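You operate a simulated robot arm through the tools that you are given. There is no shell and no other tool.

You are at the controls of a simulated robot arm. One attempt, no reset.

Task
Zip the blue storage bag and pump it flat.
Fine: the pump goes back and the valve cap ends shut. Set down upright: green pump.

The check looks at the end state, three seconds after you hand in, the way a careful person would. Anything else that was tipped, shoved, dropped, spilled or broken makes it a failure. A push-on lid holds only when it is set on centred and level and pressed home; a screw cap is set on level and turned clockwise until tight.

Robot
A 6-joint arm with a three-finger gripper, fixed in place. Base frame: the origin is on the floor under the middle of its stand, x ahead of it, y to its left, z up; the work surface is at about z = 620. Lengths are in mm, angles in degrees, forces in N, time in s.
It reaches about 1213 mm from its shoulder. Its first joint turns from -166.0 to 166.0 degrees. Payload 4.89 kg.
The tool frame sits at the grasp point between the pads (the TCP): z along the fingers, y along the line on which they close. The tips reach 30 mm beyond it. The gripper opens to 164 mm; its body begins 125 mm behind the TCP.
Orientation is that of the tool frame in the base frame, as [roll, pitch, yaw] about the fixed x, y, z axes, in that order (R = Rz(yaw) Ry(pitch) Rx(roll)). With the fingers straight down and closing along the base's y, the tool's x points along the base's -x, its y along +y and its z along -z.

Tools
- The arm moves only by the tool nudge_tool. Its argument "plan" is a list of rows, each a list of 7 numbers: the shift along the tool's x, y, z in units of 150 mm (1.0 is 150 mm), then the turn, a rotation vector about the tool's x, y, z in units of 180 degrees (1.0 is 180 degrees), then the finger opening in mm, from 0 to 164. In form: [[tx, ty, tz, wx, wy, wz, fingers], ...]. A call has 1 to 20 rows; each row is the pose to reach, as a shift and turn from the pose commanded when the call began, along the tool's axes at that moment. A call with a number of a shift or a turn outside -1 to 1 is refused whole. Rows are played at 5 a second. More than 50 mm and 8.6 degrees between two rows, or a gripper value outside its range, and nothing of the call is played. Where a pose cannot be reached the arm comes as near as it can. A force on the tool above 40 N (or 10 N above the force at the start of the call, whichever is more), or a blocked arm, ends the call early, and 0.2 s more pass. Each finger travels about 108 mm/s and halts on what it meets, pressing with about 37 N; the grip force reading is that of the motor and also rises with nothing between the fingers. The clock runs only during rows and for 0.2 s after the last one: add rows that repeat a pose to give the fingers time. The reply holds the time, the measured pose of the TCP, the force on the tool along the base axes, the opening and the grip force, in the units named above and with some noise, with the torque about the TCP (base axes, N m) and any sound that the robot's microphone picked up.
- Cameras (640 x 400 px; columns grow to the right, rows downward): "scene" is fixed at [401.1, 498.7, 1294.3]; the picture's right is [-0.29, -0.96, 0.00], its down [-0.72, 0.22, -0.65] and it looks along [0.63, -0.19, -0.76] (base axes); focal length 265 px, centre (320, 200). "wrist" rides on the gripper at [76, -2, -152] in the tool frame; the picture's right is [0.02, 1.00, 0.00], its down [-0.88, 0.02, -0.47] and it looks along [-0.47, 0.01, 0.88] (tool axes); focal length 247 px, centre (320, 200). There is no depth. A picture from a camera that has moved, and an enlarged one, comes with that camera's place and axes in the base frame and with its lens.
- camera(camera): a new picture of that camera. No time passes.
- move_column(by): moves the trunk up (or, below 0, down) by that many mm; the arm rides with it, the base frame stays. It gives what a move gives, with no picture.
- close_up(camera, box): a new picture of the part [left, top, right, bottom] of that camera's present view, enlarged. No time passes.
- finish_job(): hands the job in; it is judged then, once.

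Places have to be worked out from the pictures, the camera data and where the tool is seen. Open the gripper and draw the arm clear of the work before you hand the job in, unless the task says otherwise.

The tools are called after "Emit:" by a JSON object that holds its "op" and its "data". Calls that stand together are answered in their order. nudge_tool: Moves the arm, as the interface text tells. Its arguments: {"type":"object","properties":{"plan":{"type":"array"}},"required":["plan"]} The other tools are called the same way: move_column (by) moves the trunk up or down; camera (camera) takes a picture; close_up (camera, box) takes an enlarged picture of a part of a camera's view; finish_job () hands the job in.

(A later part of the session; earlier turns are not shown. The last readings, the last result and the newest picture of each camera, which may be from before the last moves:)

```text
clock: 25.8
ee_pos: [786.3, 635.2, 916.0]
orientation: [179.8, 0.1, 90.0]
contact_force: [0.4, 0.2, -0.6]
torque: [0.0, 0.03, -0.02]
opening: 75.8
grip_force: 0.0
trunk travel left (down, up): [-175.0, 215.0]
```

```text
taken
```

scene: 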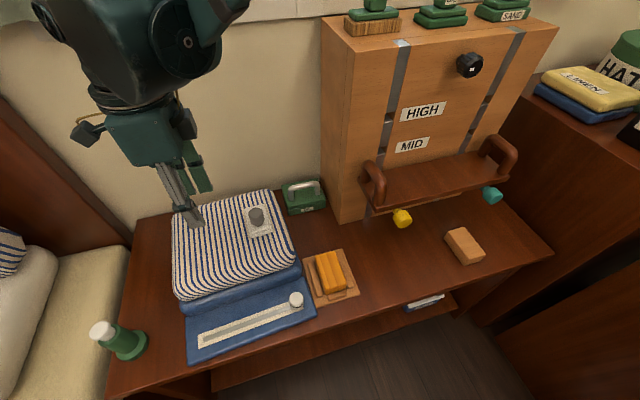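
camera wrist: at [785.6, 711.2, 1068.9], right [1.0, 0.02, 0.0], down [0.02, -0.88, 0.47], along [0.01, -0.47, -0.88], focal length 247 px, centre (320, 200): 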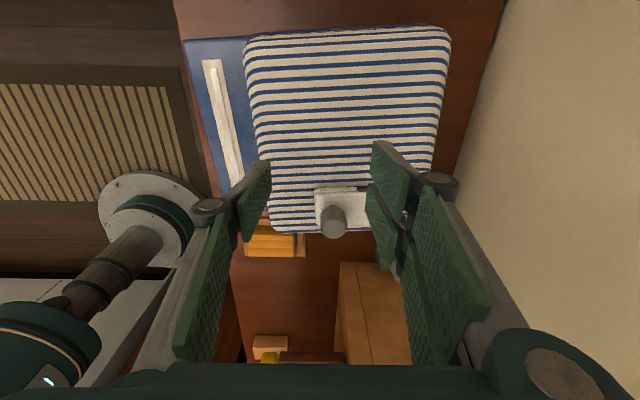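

The view now shows the valve from the +y side. I tilt 40° to look at it nearly level and see the plate's profile.

Emit:
{"op": "nudge_tool", "data": {"plan": [[0.056, 0.02, 0.1, 0, -0.0444, 0, 76], [0.112, 0.04, 0.2, 0, -0.0889, 0, 76], [0.168, 0.06, 0.3, 0, -0.1333, 0, 76], [0.224, 0.08, 0.4, 0, -0.1778, 0, 76], [0.28, 0.093, 0.5, 0, -0.2222, 0, 76], [0.28, 0.093, 0.5, 0, -0.2222, 0, 76]]}}

Emit:
{"op": "camera", "data": {"camera": "wrist"}}

Emit:
{"op": "close_up", "data": {"camera": "wrist", "box": [260, 150, 400, 250]}}

```text
clock: 27.2
ee_pos: [809.1, 671.1, 839.2]
orientation: [177.6, 37.6, 90.0]
contact_force: [-0.4, 0.2, -0.6]
torque: [0.01, 0.0, -0.02]
opening: 76.1
grip_force: 0.2
out of reach, approached as far as the arm can: row 5, 6
trunk travel left (down, up): [-175.0, 215.0]
```

```text
taken
camera wrist: at [802.3, 824.6, 914.0], right [1.0, 0.04, 0.02], down [0.0, -0.41, 0.91], along [0.05, -0.91, -0.41], focal length 247 px, centre (320, 200)
```

wrist: 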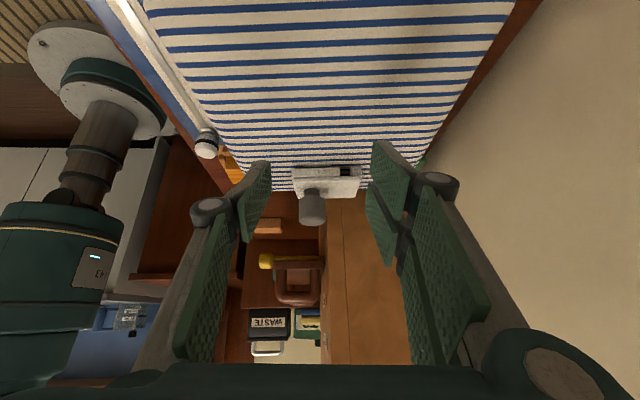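

```text
4.00 times, centred on (330, 200) of wrist
camera zoom: at [802.3, 824.6, 914.0], right [1.0, 0.04, 0.02], down [0.0, -0.41, 0.91], along [0.05, -0.91, -0.41], focal length 988 px, centre (280, 200)
```

zoom: 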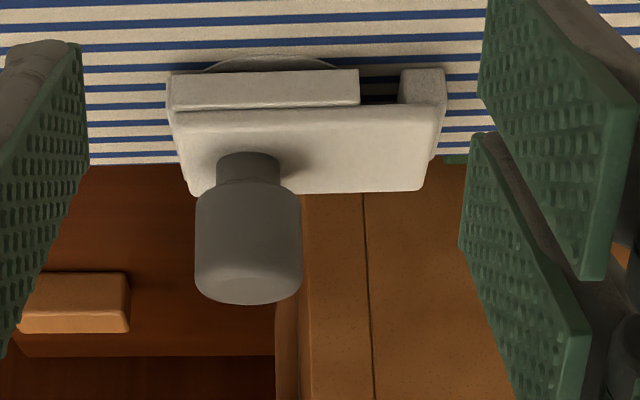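

The profile shows a base block over the valve disc with a plate lying on it. The plate reaches +x to a separate small block that may be a hinge or pivot post, and the knob stands above the valve disc. I enlarge this more.

Emit:
{"op": "close_up", "data": {"camera": "wrist", "box": [285, 155, 385, 230]}}

Emit:
{"op": "close_up", "data": {"camera": "scene", "box": [230, 195, 290, 245]}}

```text
5.33 times, centred on (335, 192) of wrist
camera zoom: at [802.3, 824.6, 914.0], right [1.0, 0.04, 0.02], down [0.0, -0.41, 0.91], along [0.05, -0.91, -0.41], focal length 1317 px, centre (240, 240)
```

zoom: 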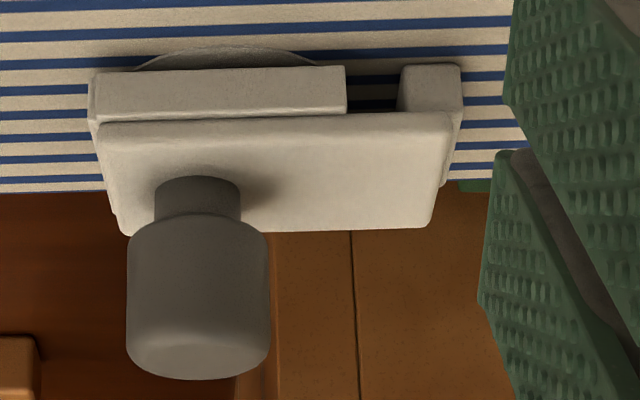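

```text
8.00 times, centred on (260, 220) of scene
camera zoom: at [401.1, 498.7, 1294.3], right [-0.29, -0.96, 0.0], down [-0.72, 0.22, -0.65], along [0.63, -0.19, -0.76], focal length 2121 px, centre (800, 40)
```

zoom: 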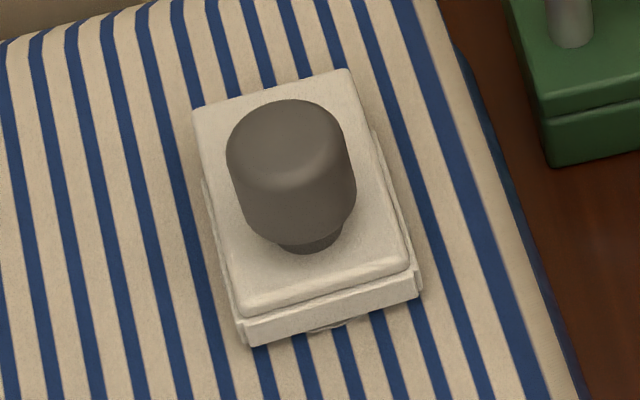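

This looks like a lid hinged at its +x end block (near x≈866), with the knob as a handle at about (808, 530), top z≈809. Gripping the knob across y lets it pivot while I lift. First I untilt and rise.

Emit:
{"op": "nudge_tool", "data": {"plan": [[-0.05, 0, -0.06, 0, 0.044, 0, 76], [-0.1, 0, -0.12, 0, 0.088, 0, 76], [-0.15, 0, -0.18, 0, 0.132, 0, 76], [-0.2, 0, -0.24, 0, 0.176, 0, 76], [-0.257, 0, -0.306, 0, 0.2222, 0, 76], [-0.257, 0, -0.306, 0, 0.2222, 0, 76]]}}

```text
clock: 28.6
ee_pos: [807.2, 668.0, 900.4]
orientation: [178.1, -2.4, 91.5]
contact_force: [-1.5, -0.8, 0.9]
torque: [0.06, 0.01, -0.01]
opening: 76.0
grip_force: 0.0
trunk travel left (down, up): [-175.0, 215.0]
```

The pose came back slightly tilted from the reach limit. I level the tool and move over the valve at height, then yaw back in the next call.

Emit:
{"op": "nudge_tool", "data": {"plan": [[-0.15, 0, 0, 0.0106, -0.0133, 0, 76], [-0.4, 0, 0, 0.0106, -0.0133, 0, 76], [-0.65, 0, 0, 0.0106, -0.0133, 0, 76], [-0.92, 0, 0, 0.0106, -0.0133, 0, 76], [-0.92, 0, 0, 0.0106, -0.0133, 0, 76]]}}

Emit:
{"op": "nudge_tool", "data": {"plan": [[0, 0, 0, 0, 0, -0.0447, 76], [0, 0, 0, 0, 0, -0.0894, 76], [0, 0, 0, 0, 0, -0.1341, 76], [0, 0, 0, 0, 0, -0.1788, 76], [0, 0, 0, 0, 0, -0.2235, 76], [0, 0, 0, 0, 0, -0.2682, 76], [0, 0, 0, 0, 0, -0.3129, 76], [0, 0, 0, 0, 0, -0.3576, 76], [0, 0, 0, 0, 0, -0.4023, 76], [0, 0, 0, 0, 0, -0.447, 76], [0, 0, 0, 0, 0, -0.4917, 76], [0, 0, 0, 0, 0, -0.5024, 76], [0, 0, 0, 0, 0, -0.5024, 76]]}}

Emit:
{"op": "camera", "data": {"camera": "wrist"}}

Emit:
{"op": "close_up", "data": {"camera": "wrist", "box": [250, 140, 390, 240]}}

Emit:
{"op": "camera", "data": {"camera": "scene"}}

```text
clock: 29.8
ee_pos: [810.0, 529.1, 894.0]
orientation: [180.0, 0.0, 91.5]
contact_force: [0.3, 0.1, 0.4]
torque: [0.04, -0.06, -0.05]
opening: 75.8
grip_force: 0.0
trunk travel left (down, up): [-175.0, 215.0]
```

```text
clock: 32.6
ee_pos: [810.7, 529.9, 893.8]
orientation: [-180.0, 0.0, -178.0]
contact_force: [0.3, 0.9, 0.3]
torque: [0.0, 0.0, 0.02]
opening: 76.1
grip_force: 0.1
trunk travel left (down, up): [-175.0, 215.0]
```

```text
taken
camera wrist: at [735.4, 525.9, 1047.8], right [-0.06, 1.0, 0.0], down [0.88, 0.05, 0.47], along [0.47, 0.03, -0.88], focal length 247 px, centre (320, 200)
```

wrist: 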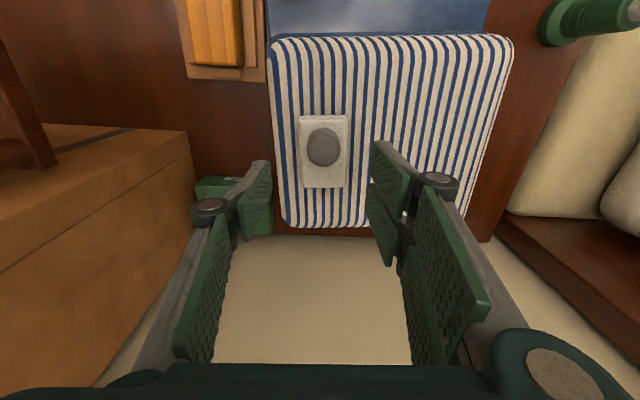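

```text
4.00 times, centred on (320, 190) of wrist
camera zoom: at [735.4, 525.9, 1047.8], right [-0.06, 1.0, 0.0], down [0.88, 0.05, 0.47], along [0.47, 0.03, -0.88], focal length 988 px, centre (320, 240)
```

zoom: 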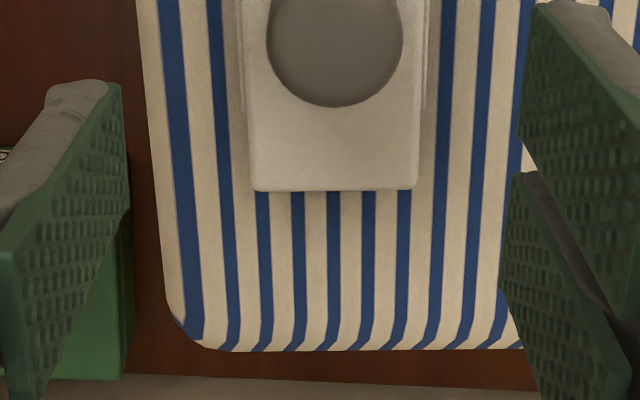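

```text
taken
```

scene: 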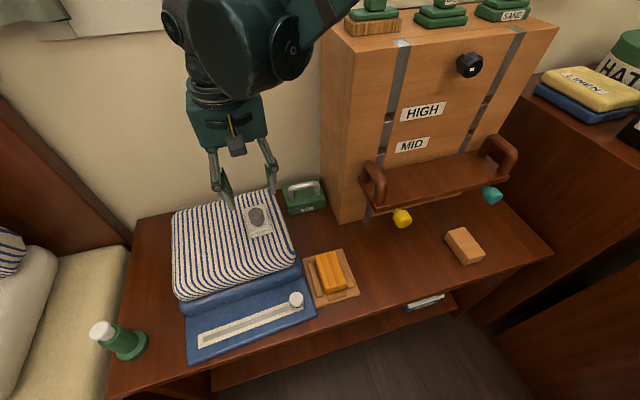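

I zoom on the knob itself to fix its centre relative to the fingers.

Emit:
{"op": "close_up", "data": {"camera": "wrist", "box": [270, 100, 390, 200]}}

```text
4.00 times, centred on (330, 150) of wrist
camera zoom: at [735.4, 525.9, 1047.8], right [-0.06, 1.0, 0.0], down [0.88, 0.05, 0.47], along [0.47, 0.03, -0.88], focal length 988 px, centre (280, 400)
```

zoom: 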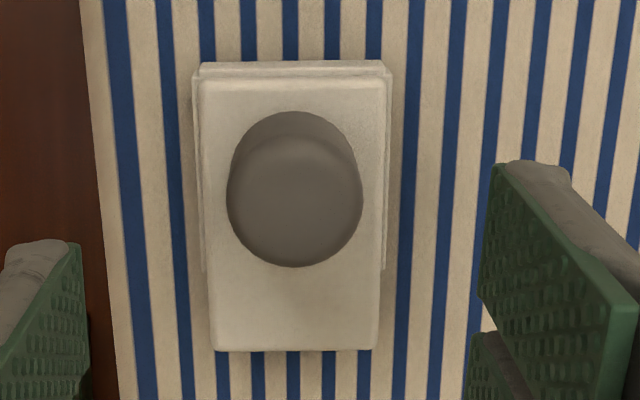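

The knob is 3 mm to tool +y and 4 mm to −x from the TCP. I correct, lower to TCP z≈806 around the knob, and check before closing.

Emit:
{"op": "nudge_tool", "data": {"plan": [[0.026, 0.021, 0.15, 0, 0, 0, 76], [0.026, 0.021, 0.3, 0, 0, 0, 76], [0.026, 0.021, 0.45, 0, 0, 0, 76], [0.026, 0.021, 0.53, 0, 0, 0, 76], [0.026, 0.021, 0.583, 0, 0, 0, 76], [0.026, 0.021, 0.583, 0, 0, 0, 76]]}}

Emit:
{"op": "close_up", "data": {"camera": "wrist", "box": [220, 100, 420, 280]}}

```text
clock: 34.0
ee_pos: [803.8, 531.5, 805.6]
orientation: [179.9, -0.1, -178.1]
contact_force: [-0.2, 0.3, 0.8]
torque: [0.0, 0.04, 0.03]
opening: 76.1
grip_force: 0.1
trunk travel left (down, up): [-175.0, 215.0]
```

```text
2.22 times, centred on (320, 190) of wrist
camera zoom: at [730.0, 528.1, 959.8], right [-0.06, 1.0, 0.0], down [0.88, 0.05, 0.47], along [0.47, 0.03, -0.88], focal length 549 px, centre (320, 222)
```

zoom: 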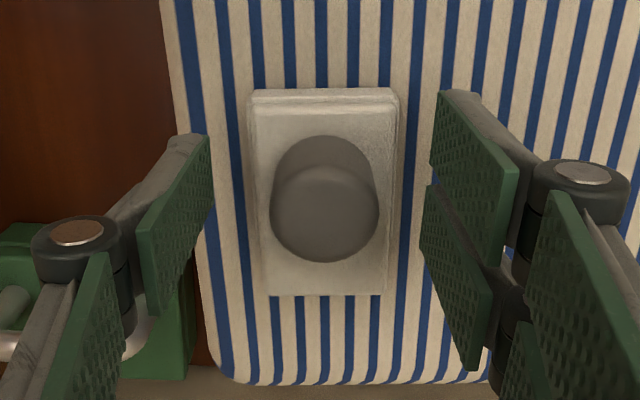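

The knob is well between the pads. I close on it.

Emit:
{"op": "nudge_tool", "data": {"plan": [[-0.01, 0.005, 0, 0, 0, 0, 60], [-0.01, 0.005, 0, 0, 0, 0, 45], [-0.01, 0.005, 0, 0, 0, 0, 35], [-0.01, 0.005, 0, 0, 0, 0, 28], [-0.01, 0.005, 0, 0, 0, 0, 26], [-0.01, 0.005, 0, 0, 0, 0, 26]]}}

Emit:
{"op": "close_up", "data": {"camera": "wrist", "box": [220, 100, 420, 280]}}

```text
clock: 35.4
ee_pos: [806.2, 532.3, 806.2]
orientation: [179.9, 0.1, -178.2]
contact_force: [-0.1, 2.3, -0.6]
torque: [0.08, -0.03, 0.0]
opening: 32.2
grip_force: 36.5
trunk travel left (down, up): [-175.0, 215.0]
```

```text
2.22 times, centred on (320, 190) of wrist
camera zoom: at [731.9, 529.1, 960.3], right [-0.06, 1.0, 0.0], down [0.88, 0.05, 0.47], along [0.47, 0.03, -0.88], focal length 549 px, centre (320, 222)
```

zoom: 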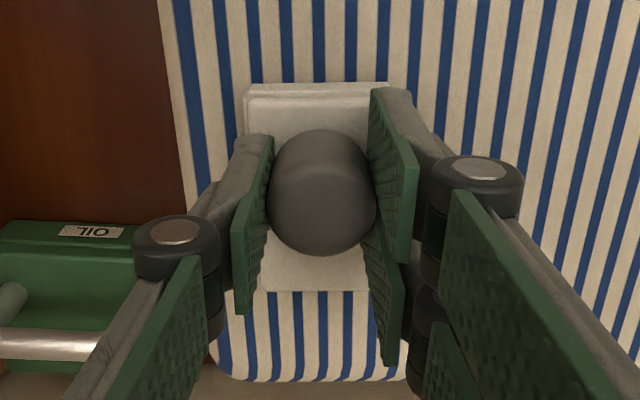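

The knob is held at 32 mm. I lift gently by 5 mm, drifting 2 mm toward +x as a hinge arc would, and read the force.

Emit:
{"op": "nudge_tool", "data": {"plan": [[-0.003, 0, -0.01, 0, 0, 0, 26], [-0.007, 0, -0.02, 0, 0, 0, 26], [-0.013, 0, -0.033, 0, 0, 0, 26], [-0.013, 0, -0.033, 0, 0, 0, 26]]}}

Emit:
{"op": "close_up", "data": {"camera": "wrist", "box": [220, 100, 420, 280]}}

Emit:
{"op": "close_up", "data": {"camera": "scene", "box": [200, 170, 320, 260]}}

```text
clock: 36.4
ee_pos: [808.3, 533.1, 811.1]
orientation: [-179.9, -0.1, -178.1]
contact_force: [-0.5, 2.2, 0.1]
torque: [-0.12, 0.74, -0.06]
opening: 31.7
grip_force: 36.9
trunk travel left (down, up): [-175.0, 215.0]
```

```text
2.22 times, centred on (320, 190) of wrist
camera zoom: at [734.3, 530.3, 964.9], right [-0.06, 1.0, 0.0], down [0.88, 0.05, 0.47], along [0.47, 0.03, -0.88], focal length 549 px, centre (320, 222)
```

zoom: 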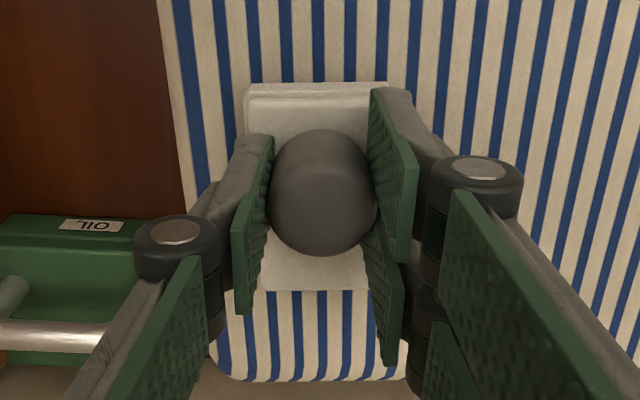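

```text
4.44 times, centred on (260, 215) of scene
camera zoom: at [401.1, 498.7, 1294.3], right [-0.29, -0.96, 0.0], down [-0.72, 0.22, -0.65], along [0.63, -0.19, -0.76], focal length 1178 px, centre (587, 133)
```

zoom: 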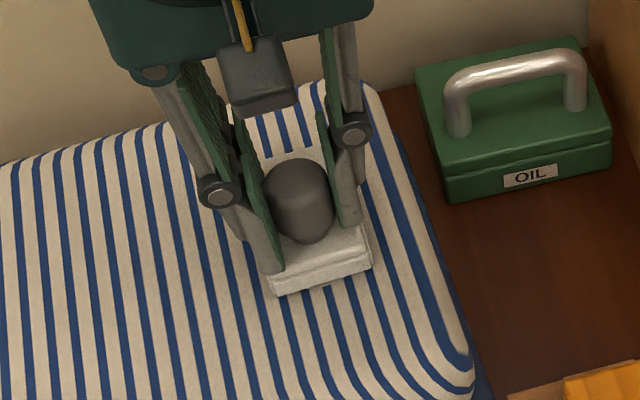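

Force stayed near zero, yet the pillow edges did not shift in the wrist view, as if the bag's top came up with the knob. I check the scene and wrist pictures carefully before doing more.

Emit:
{"op": "camera", "data": {"camera": "scene"}}

Emit:
{"op": "camera", "data": {"camera": "wrist"}}

Emit:
{"op": "close_up", "data": {"camera": "scene", "box": [160, 180, 320, 290]}}

Emit:
{"op": "close_up", "data": {"camera": "wrist", "box": [270, 110, 370, 180]}}

```text
taken
```

scene: 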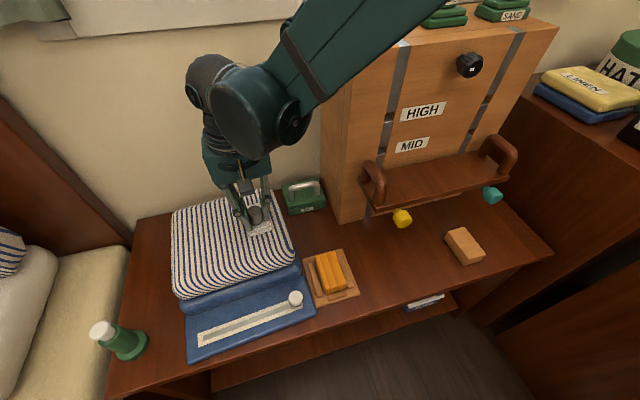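

```text
taken
camera wrist: at [734.3, 530.3, 964.9], right [-0.06, 1.0, 0.0], down [0.88, 0.05, 0.47], along [0.47, 0.03, -0.88], focal length 247 px, centre (320, 200)
```

wrist: 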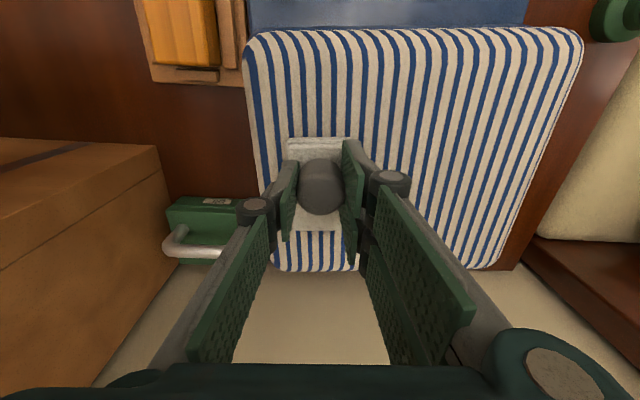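

```text
3.64 times, centred on (240, 235) of scene
camera zoom: at [401.1, 498.7, 1294.3], right [-0.29, -0.96, 0.0], down [-0.72, 0.22, -0.65], along [0.63, -0.19, -0.76], focal length 964 px, centre (611, 73)
```

zoom: 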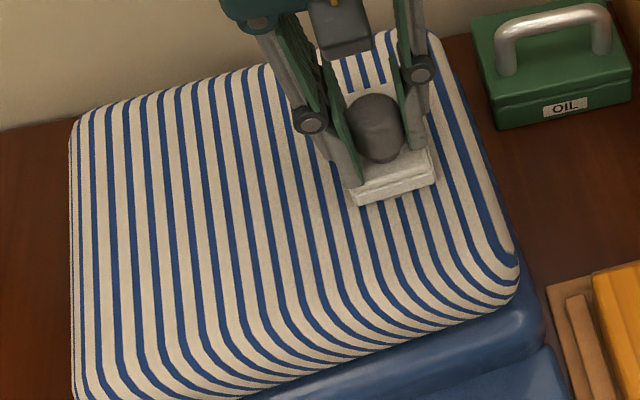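

```text
5.71 times, centred on (320, 145) of wrist
camera zoom: at [734.3, 530.3, 964.9], right [-0.06, 1.0, 0.0], down [0.88, 0.05, 0.47], along [0.47, 0.03, -0.88], focal length 1411 px, centre (320, 514)
```

zoom: 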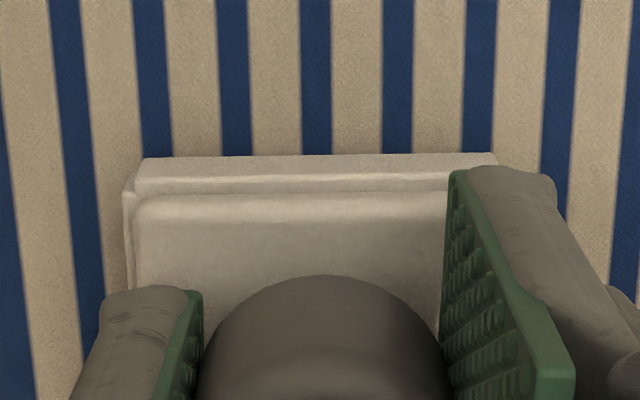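

The plate still sits flush on its base, so a straight lift just raised the soft top; the rigid grip would not let the plate pivot. I go back down and instead swing the knob about the presumed hinge at x≈866, z≈765, turning the tool with it by up to 8°.

Emit:
{"op": "nudge_tool", "data": {"plan": [[0.006, 0, 0.016, 0, 0, 0, 26], [0.013, 0, 0.033, 0, 0, 0, 26], [0.0035, 0, 0.0197, 0, 0.0111, 0, 26], [-0.0067, 0, 0.0063, 0, 0.0222, 0, 26], [-0.0174, 0, -0.0067, 0, 0.0333, 0, 26], [-0.0287, 0, -0.0193, 0, 0.0444, 0, 26], [-0.0287, 0, -0.0193, 0, 0.0444, 0, 26]]}}

Emit:
{"op": "camera", "data": {"camera": "wrist"}}

Emit:
{"op": "close_up", "data": {"camera": "wrist", "box": [270, 110, 370, 180]}}

Emit:
{"op": "close_up", "data": {"camera": "scene", "box": [200, 170, 320, 260]}}

```text
clock: 38.0
ee_pos: [813.3, 534.4, 813.0]
orientation: [-179.9, -7.9, -178.1]
contact_force: [0.7, -3.6, 0.3]
torque: [-0.06, -0.06, -0.04]
opening: 31.9
grip_force: 36.7
trunk travel left (down, up): [-175.0, 215.0]
```

```text
taken
camera wrist: at [760.6, 531.0, 976.9], right [-0.06, 1.0, 0.0], down [0.94, 0.05, 0.35], along [0.34, 0.02, -0.94], focal length 247 px, centre (320, 200)
```

wrist: 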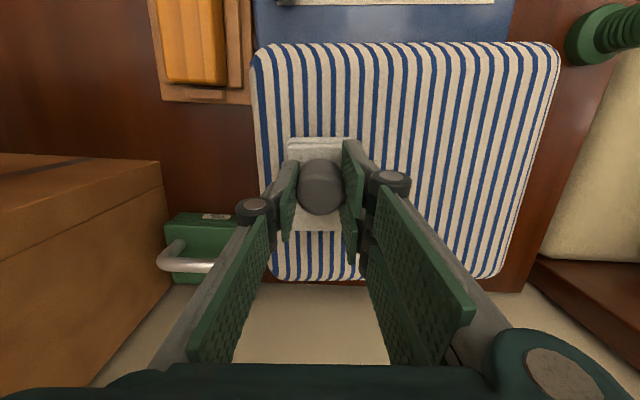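

```text
5.71 times, centred on (320, 145) of wrist
camera zoom: at [760.6, 531.0, 976.9], right [-0.06, 1.0, 0.0], down [0.94, 0.05, 0.35], along [0.34, 0.02, -0.94], focal length 1411 px, centre (320, 514)
```

zoom: 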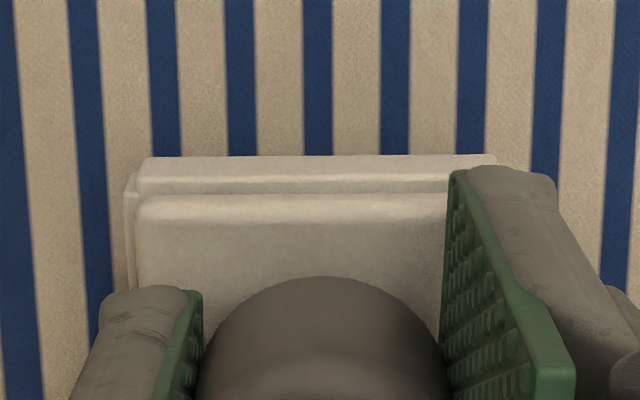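

```text
4.44 times, centred on (260, 215) of scene
camera zoom: at [401.1, 498.7, 1294.3], right [-0.29, -0.96, 0.0], down [-0.72, 0.22, -0.65], along [0.63, -0.19, -0.76], focal length 1178 px, centre (587, 133)
```

zoom: 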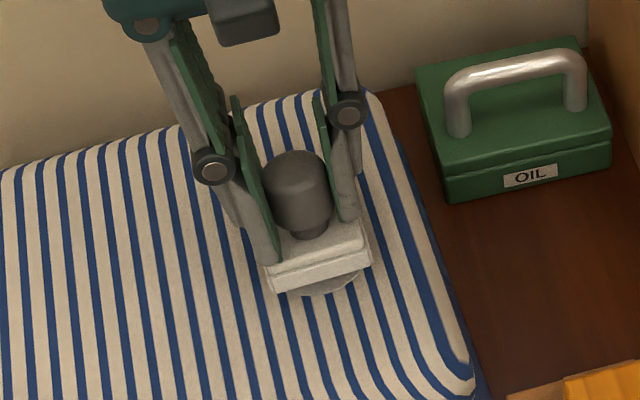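

The scene view now shows the round valve seat uncovered at the front edge while the lid turned with the knob at near-zero force. The hinge at the +x end is confirmed, so I carry on along the arc to about 32° with less tool tilt, letting the knob pivot in the grip.

Emit:
{"op": "nudge_tool", "data": {"plan": [[-0.0271, 0, -0.0469, 0, 0.0167, 0, 26], [-0.0589, 0, -0.0843, 0, 0.0333, 0, 26], [-0.0911, 0, -0.1184, 0, 0.0389, 0, 26], [-0.1249, 0, -0.1501, 0, 0.0389, 0, 26], [-0.1249, 0, -0.1501, 0, 0.0389, 0, 26]]}}

Emit:
{"op": "close_up", "data": {"camera": "scene", "box": [200, 150, 320, 250]}}

Emit:
{"op": "camera", "data": {"camera": "wrist"}}

```text
clock: 39.2
ee_pos: [835.5, 536.2, 834.1]
orientation: [-180.0, -15.1, -178.1]
contact_force: [-0.2, 1.0, -13.0]
torque: [-0.41, 0.59, 0.09]
opening: 31.6
grip_force: 36.8
trunk travel left (down, up): [-175.0, 215.0]
```

```text
4.00 times, centred on (260, 200) of scene
camera zoom: at [401.1, 498.7, 1294.3], right [-0.29, -0.96, 0.0], down [-0.72, 0.22, -0.65], along [0.63, -0.19, -0.76], focal length 1061 px, centre (560, 200)
```

zoom: 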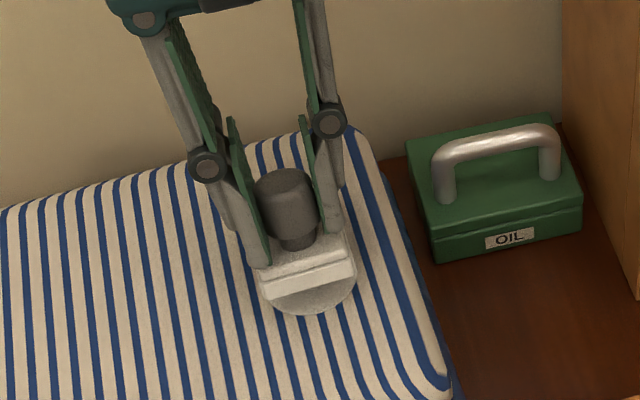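

```text
taken
camera wrist: at [802.5, 532.8, 1002.2], right [-0.05, 1.0, 0.01], down [0.97, 0.05, 0.23], along [0.23, 0.02, -0.97], focal length 247 px, centre (320, 200)
```

wrist: 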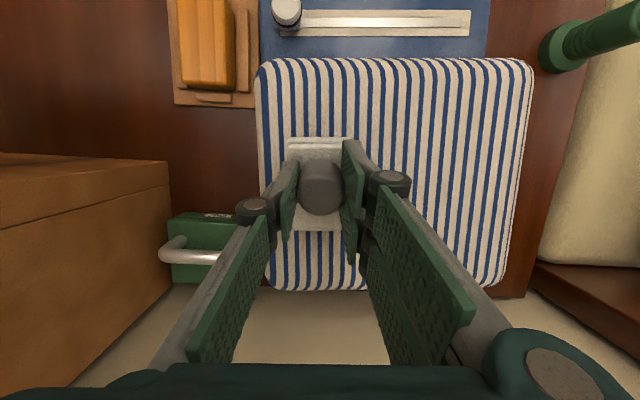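

The lid moved rigidly with the hand, a −13 N pull appeared, and the pillow corner seems to have shifted in the picture. I look at the whole bag before continuing.

Emit:
{"op": "camera", "data": {"camera": "scene"}}

Emit:
{"op": "close_up", "data": {"camera": "scene", "box": [160, 180, 320, 290]}}

Emit:
{"op": "close_up", "data": {"camera": "wrist", "box": [240, 120, 400, 300]}}

```text
taken
```

scene: 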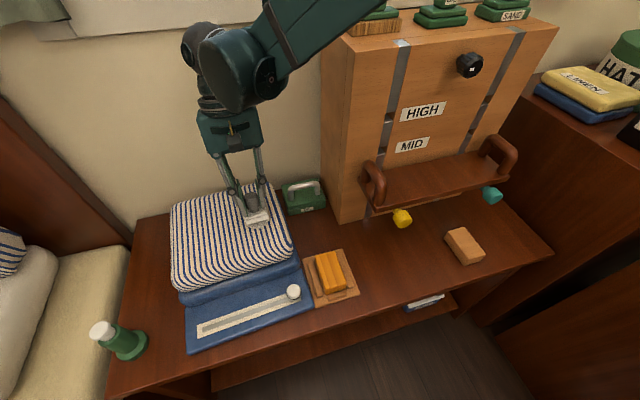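

```text
3.64 times, centred on (240, 235) of scene
camera zoom: at [401.1, 498.7, 1294.3], right [-0.29, -0.96, 0.0], down [-0.72, 0.22, -0.65], along [0.63, -0.19, -0.76], focal length 964 px, centre (611, 73)
```

zoom: 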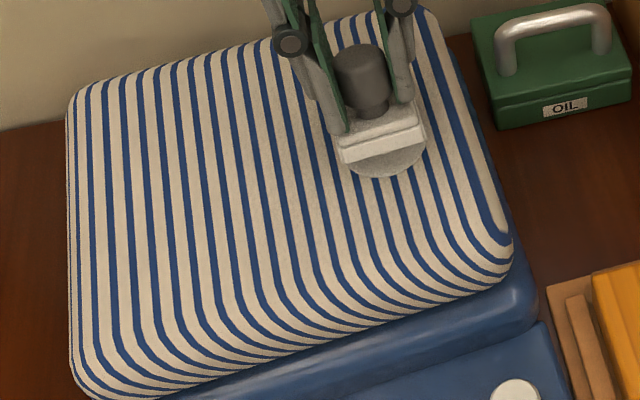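

```text
2.22 times, centred on (320, 210) of wrist
camera zoom: at [802.5, 532.8, 1002.2], right [-0.05, 1.0, 0.01], down [0.97, 0.05, 0.23], along [0.23, 0.02, -0.97], focal length 549 px, centre (320, 178)
```

zoom: 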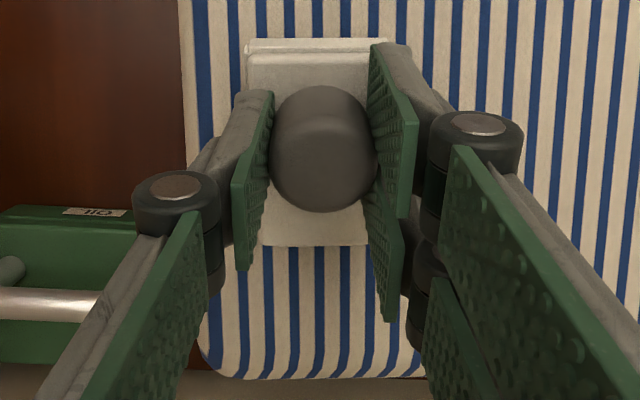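

The whole bag was lifted a little at the back and dragged toward +x, because the grip is too tight for the knob to pivot; only the tool's 15° actually opened the lid. I lower the hand by about 13 mm so the bag rests flat again, then check the force.

Emit:
{"op": "nudge_tool", "data": {"plan": [[-0.0075, 0, 0.028, 0, 0, 0, 26], [-0.015, 0, 0.056, 0, 0, 0, 26], [-0.0224, 0, 0.0837, 0, 0, 0, 26], [-0.0224, 0, 0.0837, 0, 0, 0, 26]]}}

Emit:
{"op": "close_up", "data": {"camera": "scene", "box": [160, 180, 340, 370]}}

```text
clock: 40.2
ee_pos: [835.7, 535.2, 821.5]
orientation: [-180.0, -15.0, -178.1]
contact_force: [1.8, -4.2, 0.2]
torque: [-0.09, -0.14, 0.04]
opening: 31.6
grip_force: 37.5
trunk travel left (down, up): [-175.0, 215.0]
```

```text
2.11 times, centred on (250, 275) of scene
camera zoom: at [401.1, 498.7, 1294.3], right [-0.29, -0.96, 0.0], down [-0.72, 0.22, -0.65], along [0.63, -0.19, -0.76], focal length 558 px, centre (467, 42)
```

zoom: 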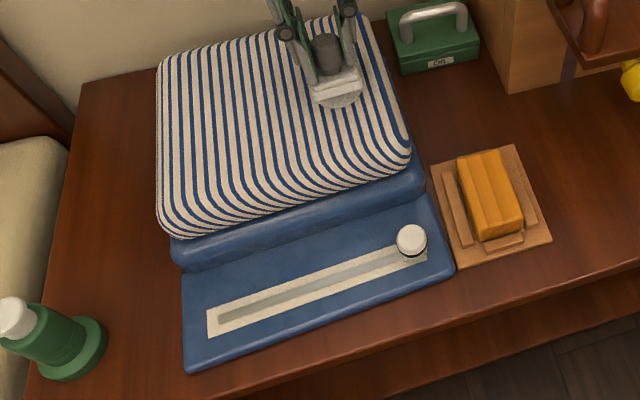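

The load is gone and the bag rests flat. I zoom on the gap between the bag's flap and the wooden tray.

Emit:
{"op": "close_up", "data": {"camera": "scene", "box": [280, 230, 380, 320]}}

```text
4.44 times, centred on (330, 275) of scene
camera zoom: at [401.1, 498.7, 1294.3], right [-0.29, -0.96, 0.0], down [-0.72, 0.22, -0.65], along [0.63, -0.19, -0.76], focal length 1178 px, centre (276, -133)
```

zoom: 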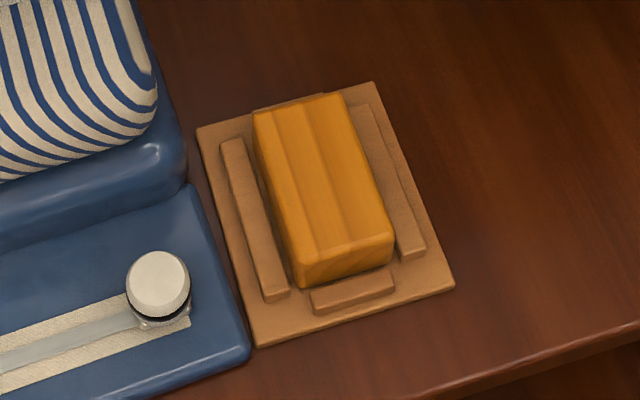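

The tray is where it started, with roughly 4 mm to the flap. Next I test whether the lid stays where it is left: I open the fingers at this 15° and look.

Emit:
{"op": "nudge_tool", "data": {"plan": [[0, 0, 0, 0, 0, 0, 40], [0, 0, 0, 0, 0, 0, 60], [0, 0, 0, 0, 0, 0, 76], [0, 0, 0, 0, 0, 0, 76]]}}

Emit:
{"op": "close_up", "data": {"camera": "wrist", "box": [220, 100, 420, 280]}}

Emit:
{"op": "close_up", "data": {"camera": "scene", "box": [200, 150, 320, 250]}}

```text
clock: 41.2
ee_pos: [834.7, 535.4, 820.5]
orientation: [-179.9, -14.9, -178.0]
contact_force: [0.1, -0.5, 0.6]
torque: [-0.02, 0.04, 0.02]
opening: 75.8
grip_force: 0.0
trunk travel left (down, up): [-175.0, 215.0]
```

```text
2.22 times, centred on (320, 190) of wrist
camera zoom: at [802.2, 532.2, 988.8], right [-0.05, 1.0, 0.01], down [0.97, 0.05, 0.23], along [0.23, 0.02, -0.97], focal length 549 px, centre (320, 222)
```

zoom: 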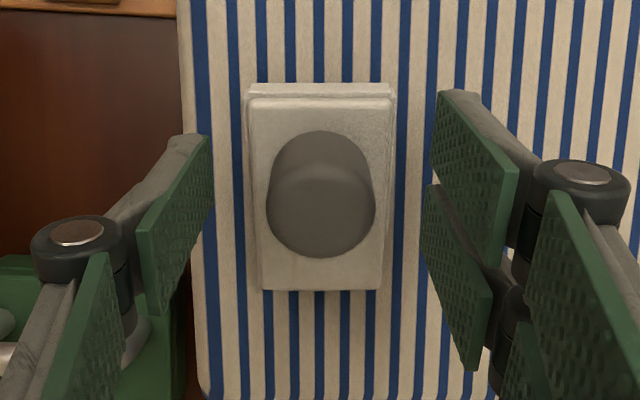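

```text
4.00 times, centred on (260, 200) of scene
camera zoom: at [401.1, 498.7, 1294.3], right [-0.29, -0.96, 0.0], down [-0.72, 0.22, -0.65], along [0.63, -0.19, -0.76], focal length 1061 px, centre (560, 200)
```

zoom: 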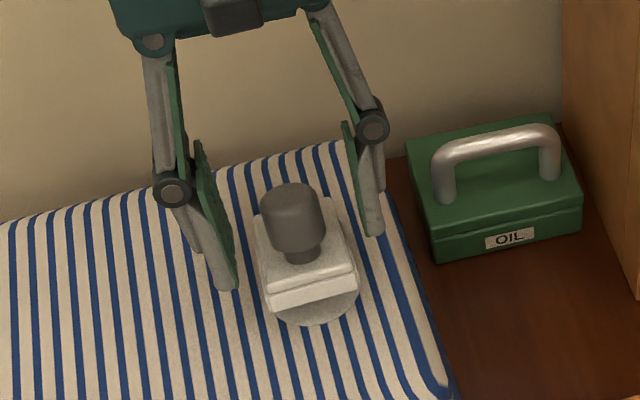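

The lid holds its angle by itself, so the hinge has friction and I can open it in stages. Since the grip is aligned, I first re-grip and ease the bag back by about 14 mm in −x and 18 mm in +y, toward where it started and away from the tray.

Emit:
{"op": "nudge_tool", "data": {"plan": [[0, 0, 0, 0, 0, 0, 50], [0, 0, 0, 0, 0, 0, 30], [0, 0, 0, 0, 0, 0, 26], [0, 0, 0, 0, 0, 0, 26], [0.0035, 0, -0.0129, 0, 0, 0, 26], [0.0185, 0.02, -0.009, 0, 0, 0, 26], [0.0335, 0.04, -0.005, 0, 0, 0, 26], [0.0485, 0.06, -0.001, 0, 0, 0, 26], [0.0635, 0.08, 0.003, 0, 0, 0, 26], [0.0785, 0.1, 0.007, 0, 0, 0, 26], [0.0936, 0.12, 0.0113, 0, 0, 0, 26], [0.0902, 0.12, 0.0242, 0, 0, 0, 26], [0.0902, 0.12, 0.0242, 0, 0, 0, 26]]}}

Emit:
{"op": "close_up", "data": {"camera": "scene", "box": [160, 180, 340, 370]}}

```text
clock: 44.0
ee_pos: [821.4, 552.4, 821.7]
orientation: [-180.0, -15.1, -178.0]
contact_force: [4.3, 2.4, 0.2]
torque: [0.12, -0.21, -0.02]
opening: 32.2
grip_force: 36.9
trunk travel left (down, up): [-175.0, 215.0]
```

```text
2.11 times, centred on (250, 275) of scene
camera zoom: at [401.1, 498.7, 1294.3], right [-0.29, -0.96, 0.0], down [-0.72, 0.22, -0.65], along [0.63, -0.19, -0.76], focal length 558 px, centre (467, 42)
```

zoom: 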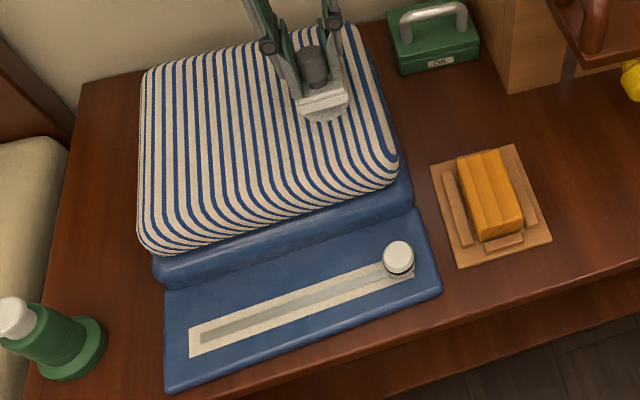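

The bag is back near its original spot and clear of the tray, with the lid still at about 15°. I now release, tilt the hand to −20° (fingers pointing forward), and re-grip the knob nearer its end so I can swing the lid further.

Emit:
{"op": "nudge_tool", "data": {"plan": [[0, 0, 0, 0, 0, 0, 45], [0, 0, 0, 0, 0, 0, 65], [0, 0, 0, 0, 0, 0, 76], [0.0, 0, -0.06, 0, 0, 0, 76], [0.02, 0, -0.12, 0, -0.0389, 0, 76], [0.04, 0, -0.12, 0, -0.0778, 0, 76], [0.06, 0, -0.12, 0, -0.1167, 0, 76], [0.08, 0, -0.1, 0, -0.1556, 0, 76], [0.0959, 0, -0.0564, 0, -0.1944, 0, 76], [0.0959, 0, -0.0564, 0, -0.1944, 0, 76]]}}

Emit:
{"op": "camera", "data": {"camera": "wrist"}}

Emit:
{"op": "close_up", "data": {"camera": "wrist", "box": [220, 100, 420, 280]}}

Emit:
{"op": "close_up", "data": {"camera": "scene", "box": [180, 130, 320, 250]}}

```text
clock: 46.2
ee_pos: [807.8, 552.2, 833.1]
orientation: [180.0, 20.0, -178.1]
contact_force: [-0.4, -1.2, 0.0]
torque: [0.03, -0.03, -0.03]
opening: 76.1
grip_force: 0.0
trunk travel left (down, up): [-175.0, 215.0]
```

```text
taken
camera wrist: at [686.2, 545.9, 951.3], right [-0.05, 1.0, -0.01], down [0.66, 0.04, 0.75], along [0.75, 0.04, -0.67], focal length 247 px, centre (320, 200)
```

wrist: 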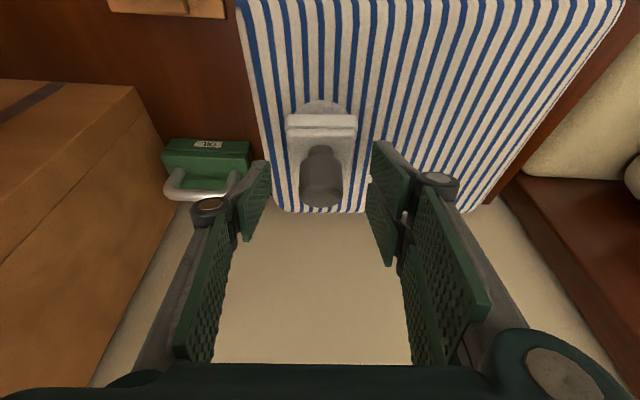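

```text
2.22 times, centred on (320, 190) of wrist
camera zoom: at [686.2, 545.9, 951.3], right [-0.05, 1.0, -0.01], down [0.66, 0.04, 0.75], along [0.75, 0.04, -0.67], focal length 549 px, centre (320, 222)
```

zoom: 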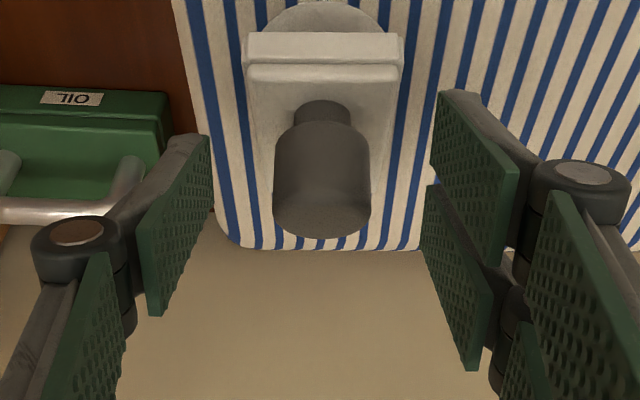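

```text
3.33 times, centred on (250, 190) of scene
camera zoom: at [401.1, 498.7, 1294.3], right [-0.29, -0.96, 0.0], down [-0.72, 0.22, -0.65], along [0.63, -0.19, -0.76], focal length 884 px, centre (553, 233)
```

zoom: 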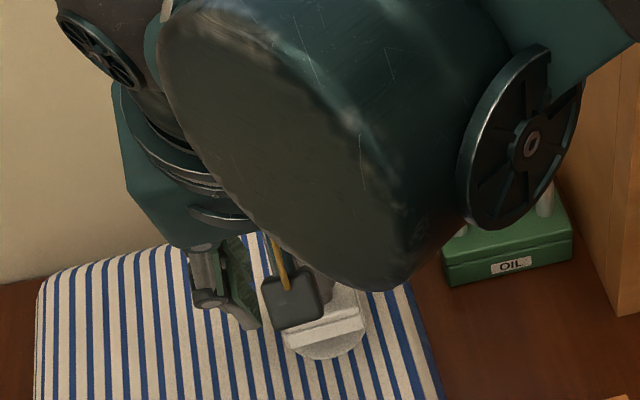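

The knob lies centred between the pads, with tips about 5 mm beyond its middle. I close on it and then swing the lid about the hinge by 35–40°, following with the tool.

Emit:
{"op": "nudge_tool", "data": {"plan": [[0, 0, 0, 0, 0, 0, 55], [0, 0, 0, 0, 0, 0, 38], [0, 0, 0, 0, 0, 0, 28], [0, 0, 0, 0, 0, 0, 26], [0, 0, 0, 0, 0, 0, 26]]}}

Emit:
{"op": "close_up", "data": {"camera": "wrist", "box": [220, 100, 420, 280]}}

```text
clock: 47.4
ee_pos: [808.2, 552.1, 831.9]
orientation: [-179.9, 20.0, -178.1]
contact_force: [0.3, 2.4, -1.0]
torque: [-0.17, -0.05, 0.08]
opening: 33.0
grip_force: 37.1
trunk travel left (down, up): [-175.0, 215.0]
```

```text
2.22 times, centred on (320, 190) of wrist
camera zoom: at [686.4, 546.2, 951.3], right [-0.05, 1.0, -0.01], down [0.67, 0.04, 0.75], along [0.74, 0.04, -0.67], focal length 549 px, centre (320, 222)
```

zoom: 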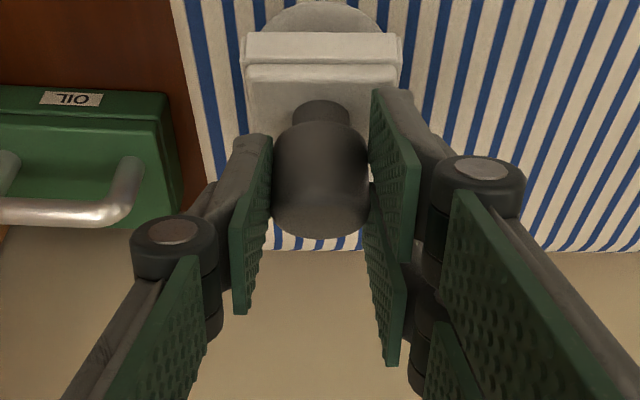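

I swing the lid 24° about the hinge at (868, 765), with the hand turning along, and check forces.

Emit:
{"op": "nudge_tool", "data": {"plan": [[-0.0297, 0, -0.0105, 0, 0.0167, 0, 26], [-0.0593, 0, -0.0193, 0, 0.0333, 0, 26], [-0.09, 0, -0.0262, 0, 0.05, 0, 26], [-0.1205, 0, -0.0323, 0, 0.0667, 0, 26], [-0.1516, 0, -0.036, 0, 0.0833, 0, 26], [-0.1827, 0, -0.039, 0, 0.1, 0, 26], [-0.214, 0, -0.0392, 0, 0.1167, 0, 26], [-0.2451, 0, -0.039, 0, 0.1333, 0, 26], [-0.2451, 0, -0.039, 0, 0.1333, 0, 26]]}}

Emit:
{"op": "close_up", "data": {"camera": "wrist", "box": [220, 100, 420, 280]}}

Emit:
{"op": "close_up", "data": {"camera": "scene", "box": [160, 150, 340, 370]}}

```text
clock: 49.4
ee_pos: [842.2, 554.0, 850.7]
orientation: [-179.9, -4.0, -178.0]
contact_force: [0.3, 2.8, 0.2]
torque: [-0.11, 0.02, 0.19]
opening: 32.9
grip_force: 37.0
trunk travel left (down, up): [-175.0, 215.0]
```

```text
2.22 times, centred on (320, 190) of wrist
camera zoom: at [778.0, 549.8, 1009.4], right [-0.06, 1.0, 0.0], down [0.91, 0.05, 0.41], along [0.41, 0.02, -0.91], focal length 549 px, centre (320, 222)
```

zoom: 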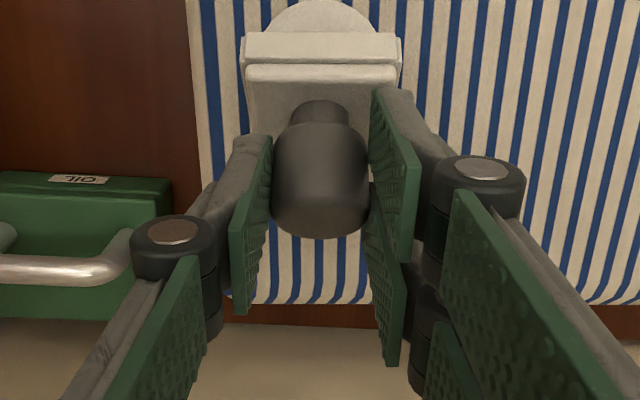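

```text
1.82 times, centred on (250, 260) of scene
camera zoom: at [401.1, 498.7, 1294.3], right [-0.29, -0.96, 0.0], down [-0.72, 0.22, -0.65], along [0.63, -0.19, -0.76], focal length 482 px, centre (447, 91)
```

zoom: 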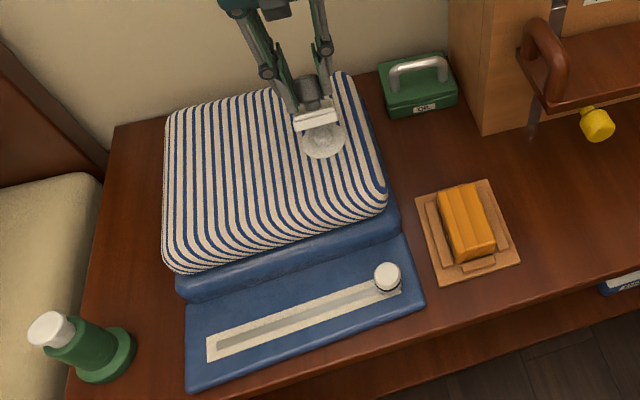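

The lid follows freely at about 39° and the bag stays put. I continue another 16° along the same arc.

Emit:
{"op": "nudge_tool", "data": {"plan": [[-0.0297, 0, -0.01, 0, 0.0167, 0, 26], [-0.0594, 0, -0.0194, 0, 0.0333, 0, 26], [-0.09, 0, -0.0265, 0, 0.05, 0, 26], [-0.1205, 0, -0.0325, 0, 0.0667, 0, 26], [-0.1412, 0, -0.0355, 0, 0.0778, 0, 26], [-0.1618, 0, -0.0377, 0, 0.0889, 0, 26], [-0.1618, 0, -0.0377, 0, 0.0889, 0, 26]]}}

Emit:
{"op": "camera", "data": {"camera": "scene"}}

Emit:
{"op": "camera", "data": {"camera": "wrist"}}

```text
clock: 51.0
ee_pos: [866.5, 554.0, 855.2]
orientation: [-179.9, -20.2, -178.1]
contact_force: [-0.2, -0.6, 0.7]
torque: [-0.28, -0.08, 0.08]
opening: 32.9
grip_force: 37.1
trunk travel left (down, up): [-175.0, 215.0]
```

```text
taken
```

scene: 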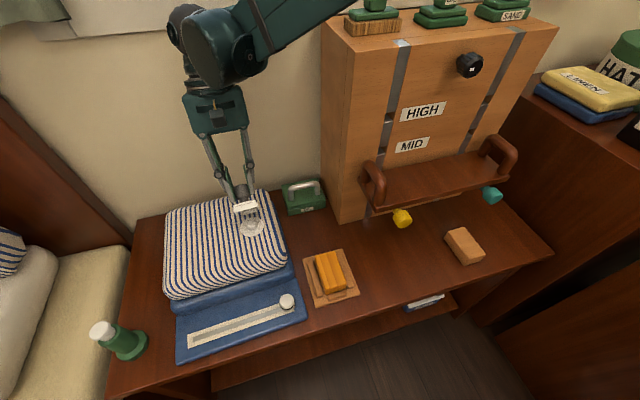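

```text
taken
camera wrist: at [848.8, 552.0, 1025.0], right [-0.05, 1.0, 0.01], down [0.99, 0.05, 0.14], along [0.14, 0.02, -0.99], focal length 247 px, centre (320, 200)
```

wrist: 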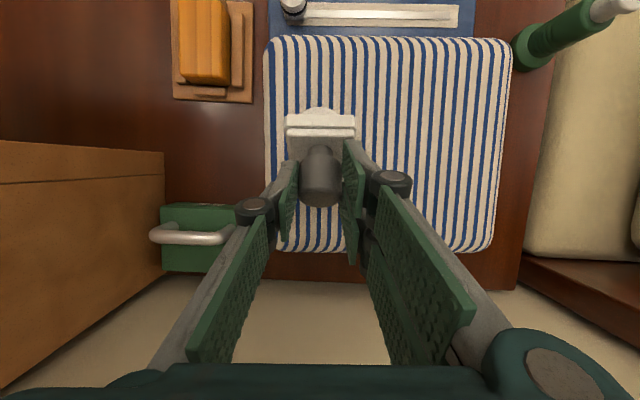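

The lid stands at about 55° and the valve seat is exposed. I release the knob, lift straight up, and bring the hand back to vertical on the near side to see whether the lid stays up.

Emit:
{"op": "nudge_tool", "data": {"plan": [[0, 0, 0, 0, 0, 0, 45], [0, 0, 0, 0, 0, 0, 65], [0, 0, 0, 0, 0, 0, 80], [0.07, 0, -0.19, 0, 0, 0, 80], [0.1368, 0, -0.3759, 0, 0, 0, 80], [0.25, 0, -0.34, 0, -0.037, 0, 80], [0.4, 0, -0.3, 0, -0.0741, 0, 80], [0.516, 0, -0.28, 0, -0.1111, 0, 80], [0.516, 0, -0.28, 0, -0.1111, 0, 80]]}}

Emit:
{"op": "camera", "data": {"camera": "wrist"}}

Emit:
{"op": "close_up", "data": {"camera": "scene", "box": [200, 160, 300, 250]}}

```text
clock: 53.0
ee_pos: [806.1, 552.9, 922.4]
orientation: [180.0, 0.2, -178.0]
contact_force: [-0.3, -0.2, 0.0]
torque: [0.05, -0.11, -0.02]
opening: 80.1
grip_force: 0.0
trunk travel left (down, up): [-175.0, 215.0]
```

```text
taken
camera wrist: at [731.8, 548.4, 1075.8], right [-0.06, 1.0, 0.0], down [0.88, 0.05, 0.47], along [0.47, 0.03, -0.88], focal length 247 px, centre (320, 200)
```

wrist: 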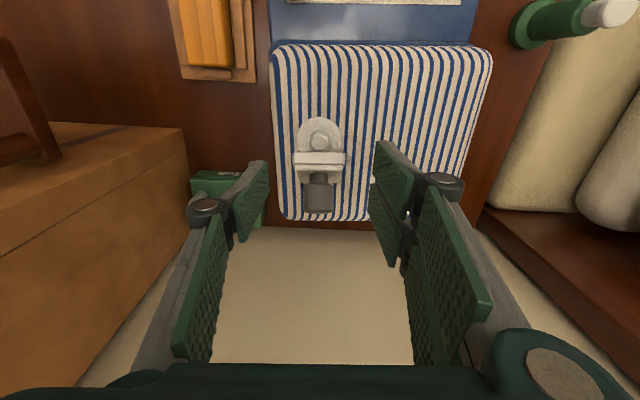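

```text
4.44 times, centred on (250, 205) of scene
camera zoom: at [401.1, 498.7, 1294.3], right [-0.29, -0.96, 0.0], down [-0.72, 0.22, -0.65], along [0.63, -0.19, -0.76], focal length 1178 px, centre (631, 178)
```

zoom: 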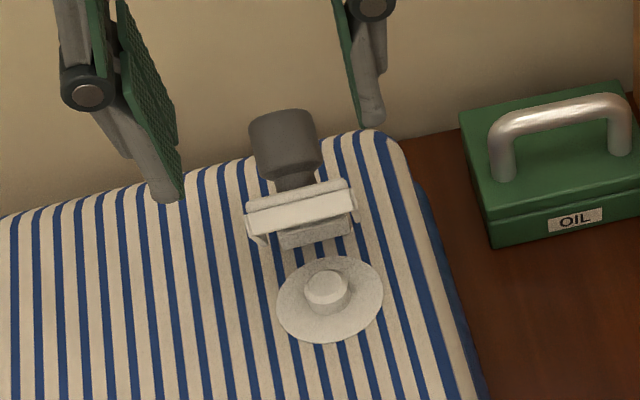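

The lid holds at about 55°, and under it I see a round seat with a raised nozzle. I close the fingers, drop in on the near side of the raised lid at a safe height above the nozzle, and prepare to push it further back.

Emit:
{"op": "nudge_tool", "data": {"plan": [[0.12, 0, 0, 0, 0, 0, 50], [0.26, 0, 0, 0, 0, 0, 20], [0.26, 0, 0.2, 0, 0, 0, 0], [0.26, 0, 0.4, 0, 0, 0, 0], [0.26, 0, 0.61, 0, 0, 0, 0], [0.26, 0, 0.61, 0, 0, 0, 0]]}}

Emit:
{"op": "camera", "data": {"camera": "wrist"}}

Emit:
{"op": "close_up", "data": {"camera": "scene", "box": [200, 160, 300, 250]}}

```text
clock: 54.4
ee_pos: [770.2, 550.3, 828.2]
orientation: [180.0, -0.1, -178.1]
contact_force: [0.5, 0.2, 0.2]
torque: [-0.05, 0.02, 0.01]
opening: 0.0
grip_force: 36.8
trunk travel left (down, up): [-175.0, 215.0]
```

```text
taken
camera wrist: at [694.8, 547.1, 982.3], right [-0.06, 1.0, 0.0], down [0.88, 0.05, 0.47], along [0.47, 0.03, -0.88], focal length 247 px, centre (320, 200)
```

wrist: 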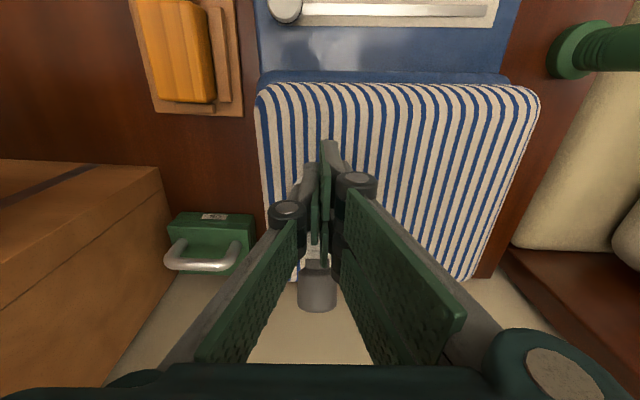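

```text
4.44 times, centred on (250, 205) of scene
camera zoom: at [401.1, 498.7, 1294.3], right [-0.29, -0.96, 0.0], down [-0.72, 0.22, -0.65], along [0.63, -0.19, -0.76], focal length 1178 px, centre (631, 178)
```

zoom: 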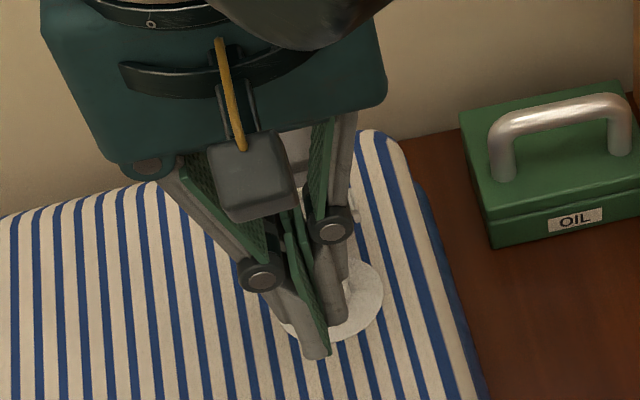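

The closed fingers are in front of the lid's underside. I push toward +x in small rows, watching for force.

Emit:
{"op": "nudge_tool", "data": {"plan": [[-0.05, 0, 0, 0, 0, 0, 0], [-0.1, 0, 0, 0, 0, 0, 0], [-0.15, 0, 0, 0, 0, 0, 0], [-0.2, 0, 0, 0, 0, 0, 0], [-0.25, 0, 0, 0, 0, 0, 0], [-0.3, 0, 0, 0, 0, 0, 0]]}}

Emit:
{"op": "camera", "data": {"camera": "wrist"}}

```text
clock: 55.8
ee_pos: [813.7, 551.8, 829.6]
orientation: [179.9, 0.0, -178.1]
contact_force: [-0.3, 0.0, 1.0]
torque: [-0.04, -0.02, 0.0]
opening: 0.0
grip_force: 36.7
trunk travel left (down, up): [-175.0, 215.0]
```

```text
taken
camera wrist: at [738.6, 548.3, 983.9], right [-0.06, 1.0, 0.0], down [0.88, 0.05, 0.47], along [0.47, 0.03, -0.88], focal length 247 px, centre (320, 200)
```

wrist: 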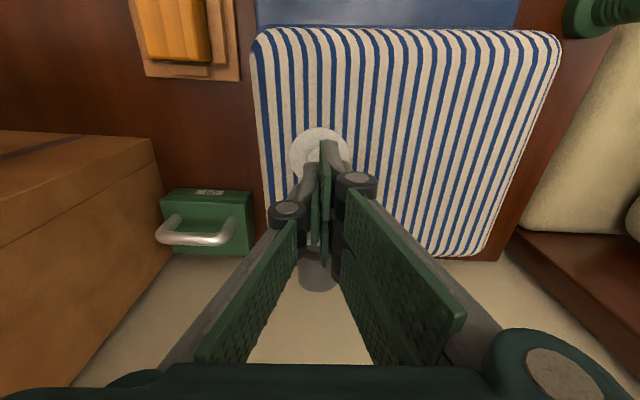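

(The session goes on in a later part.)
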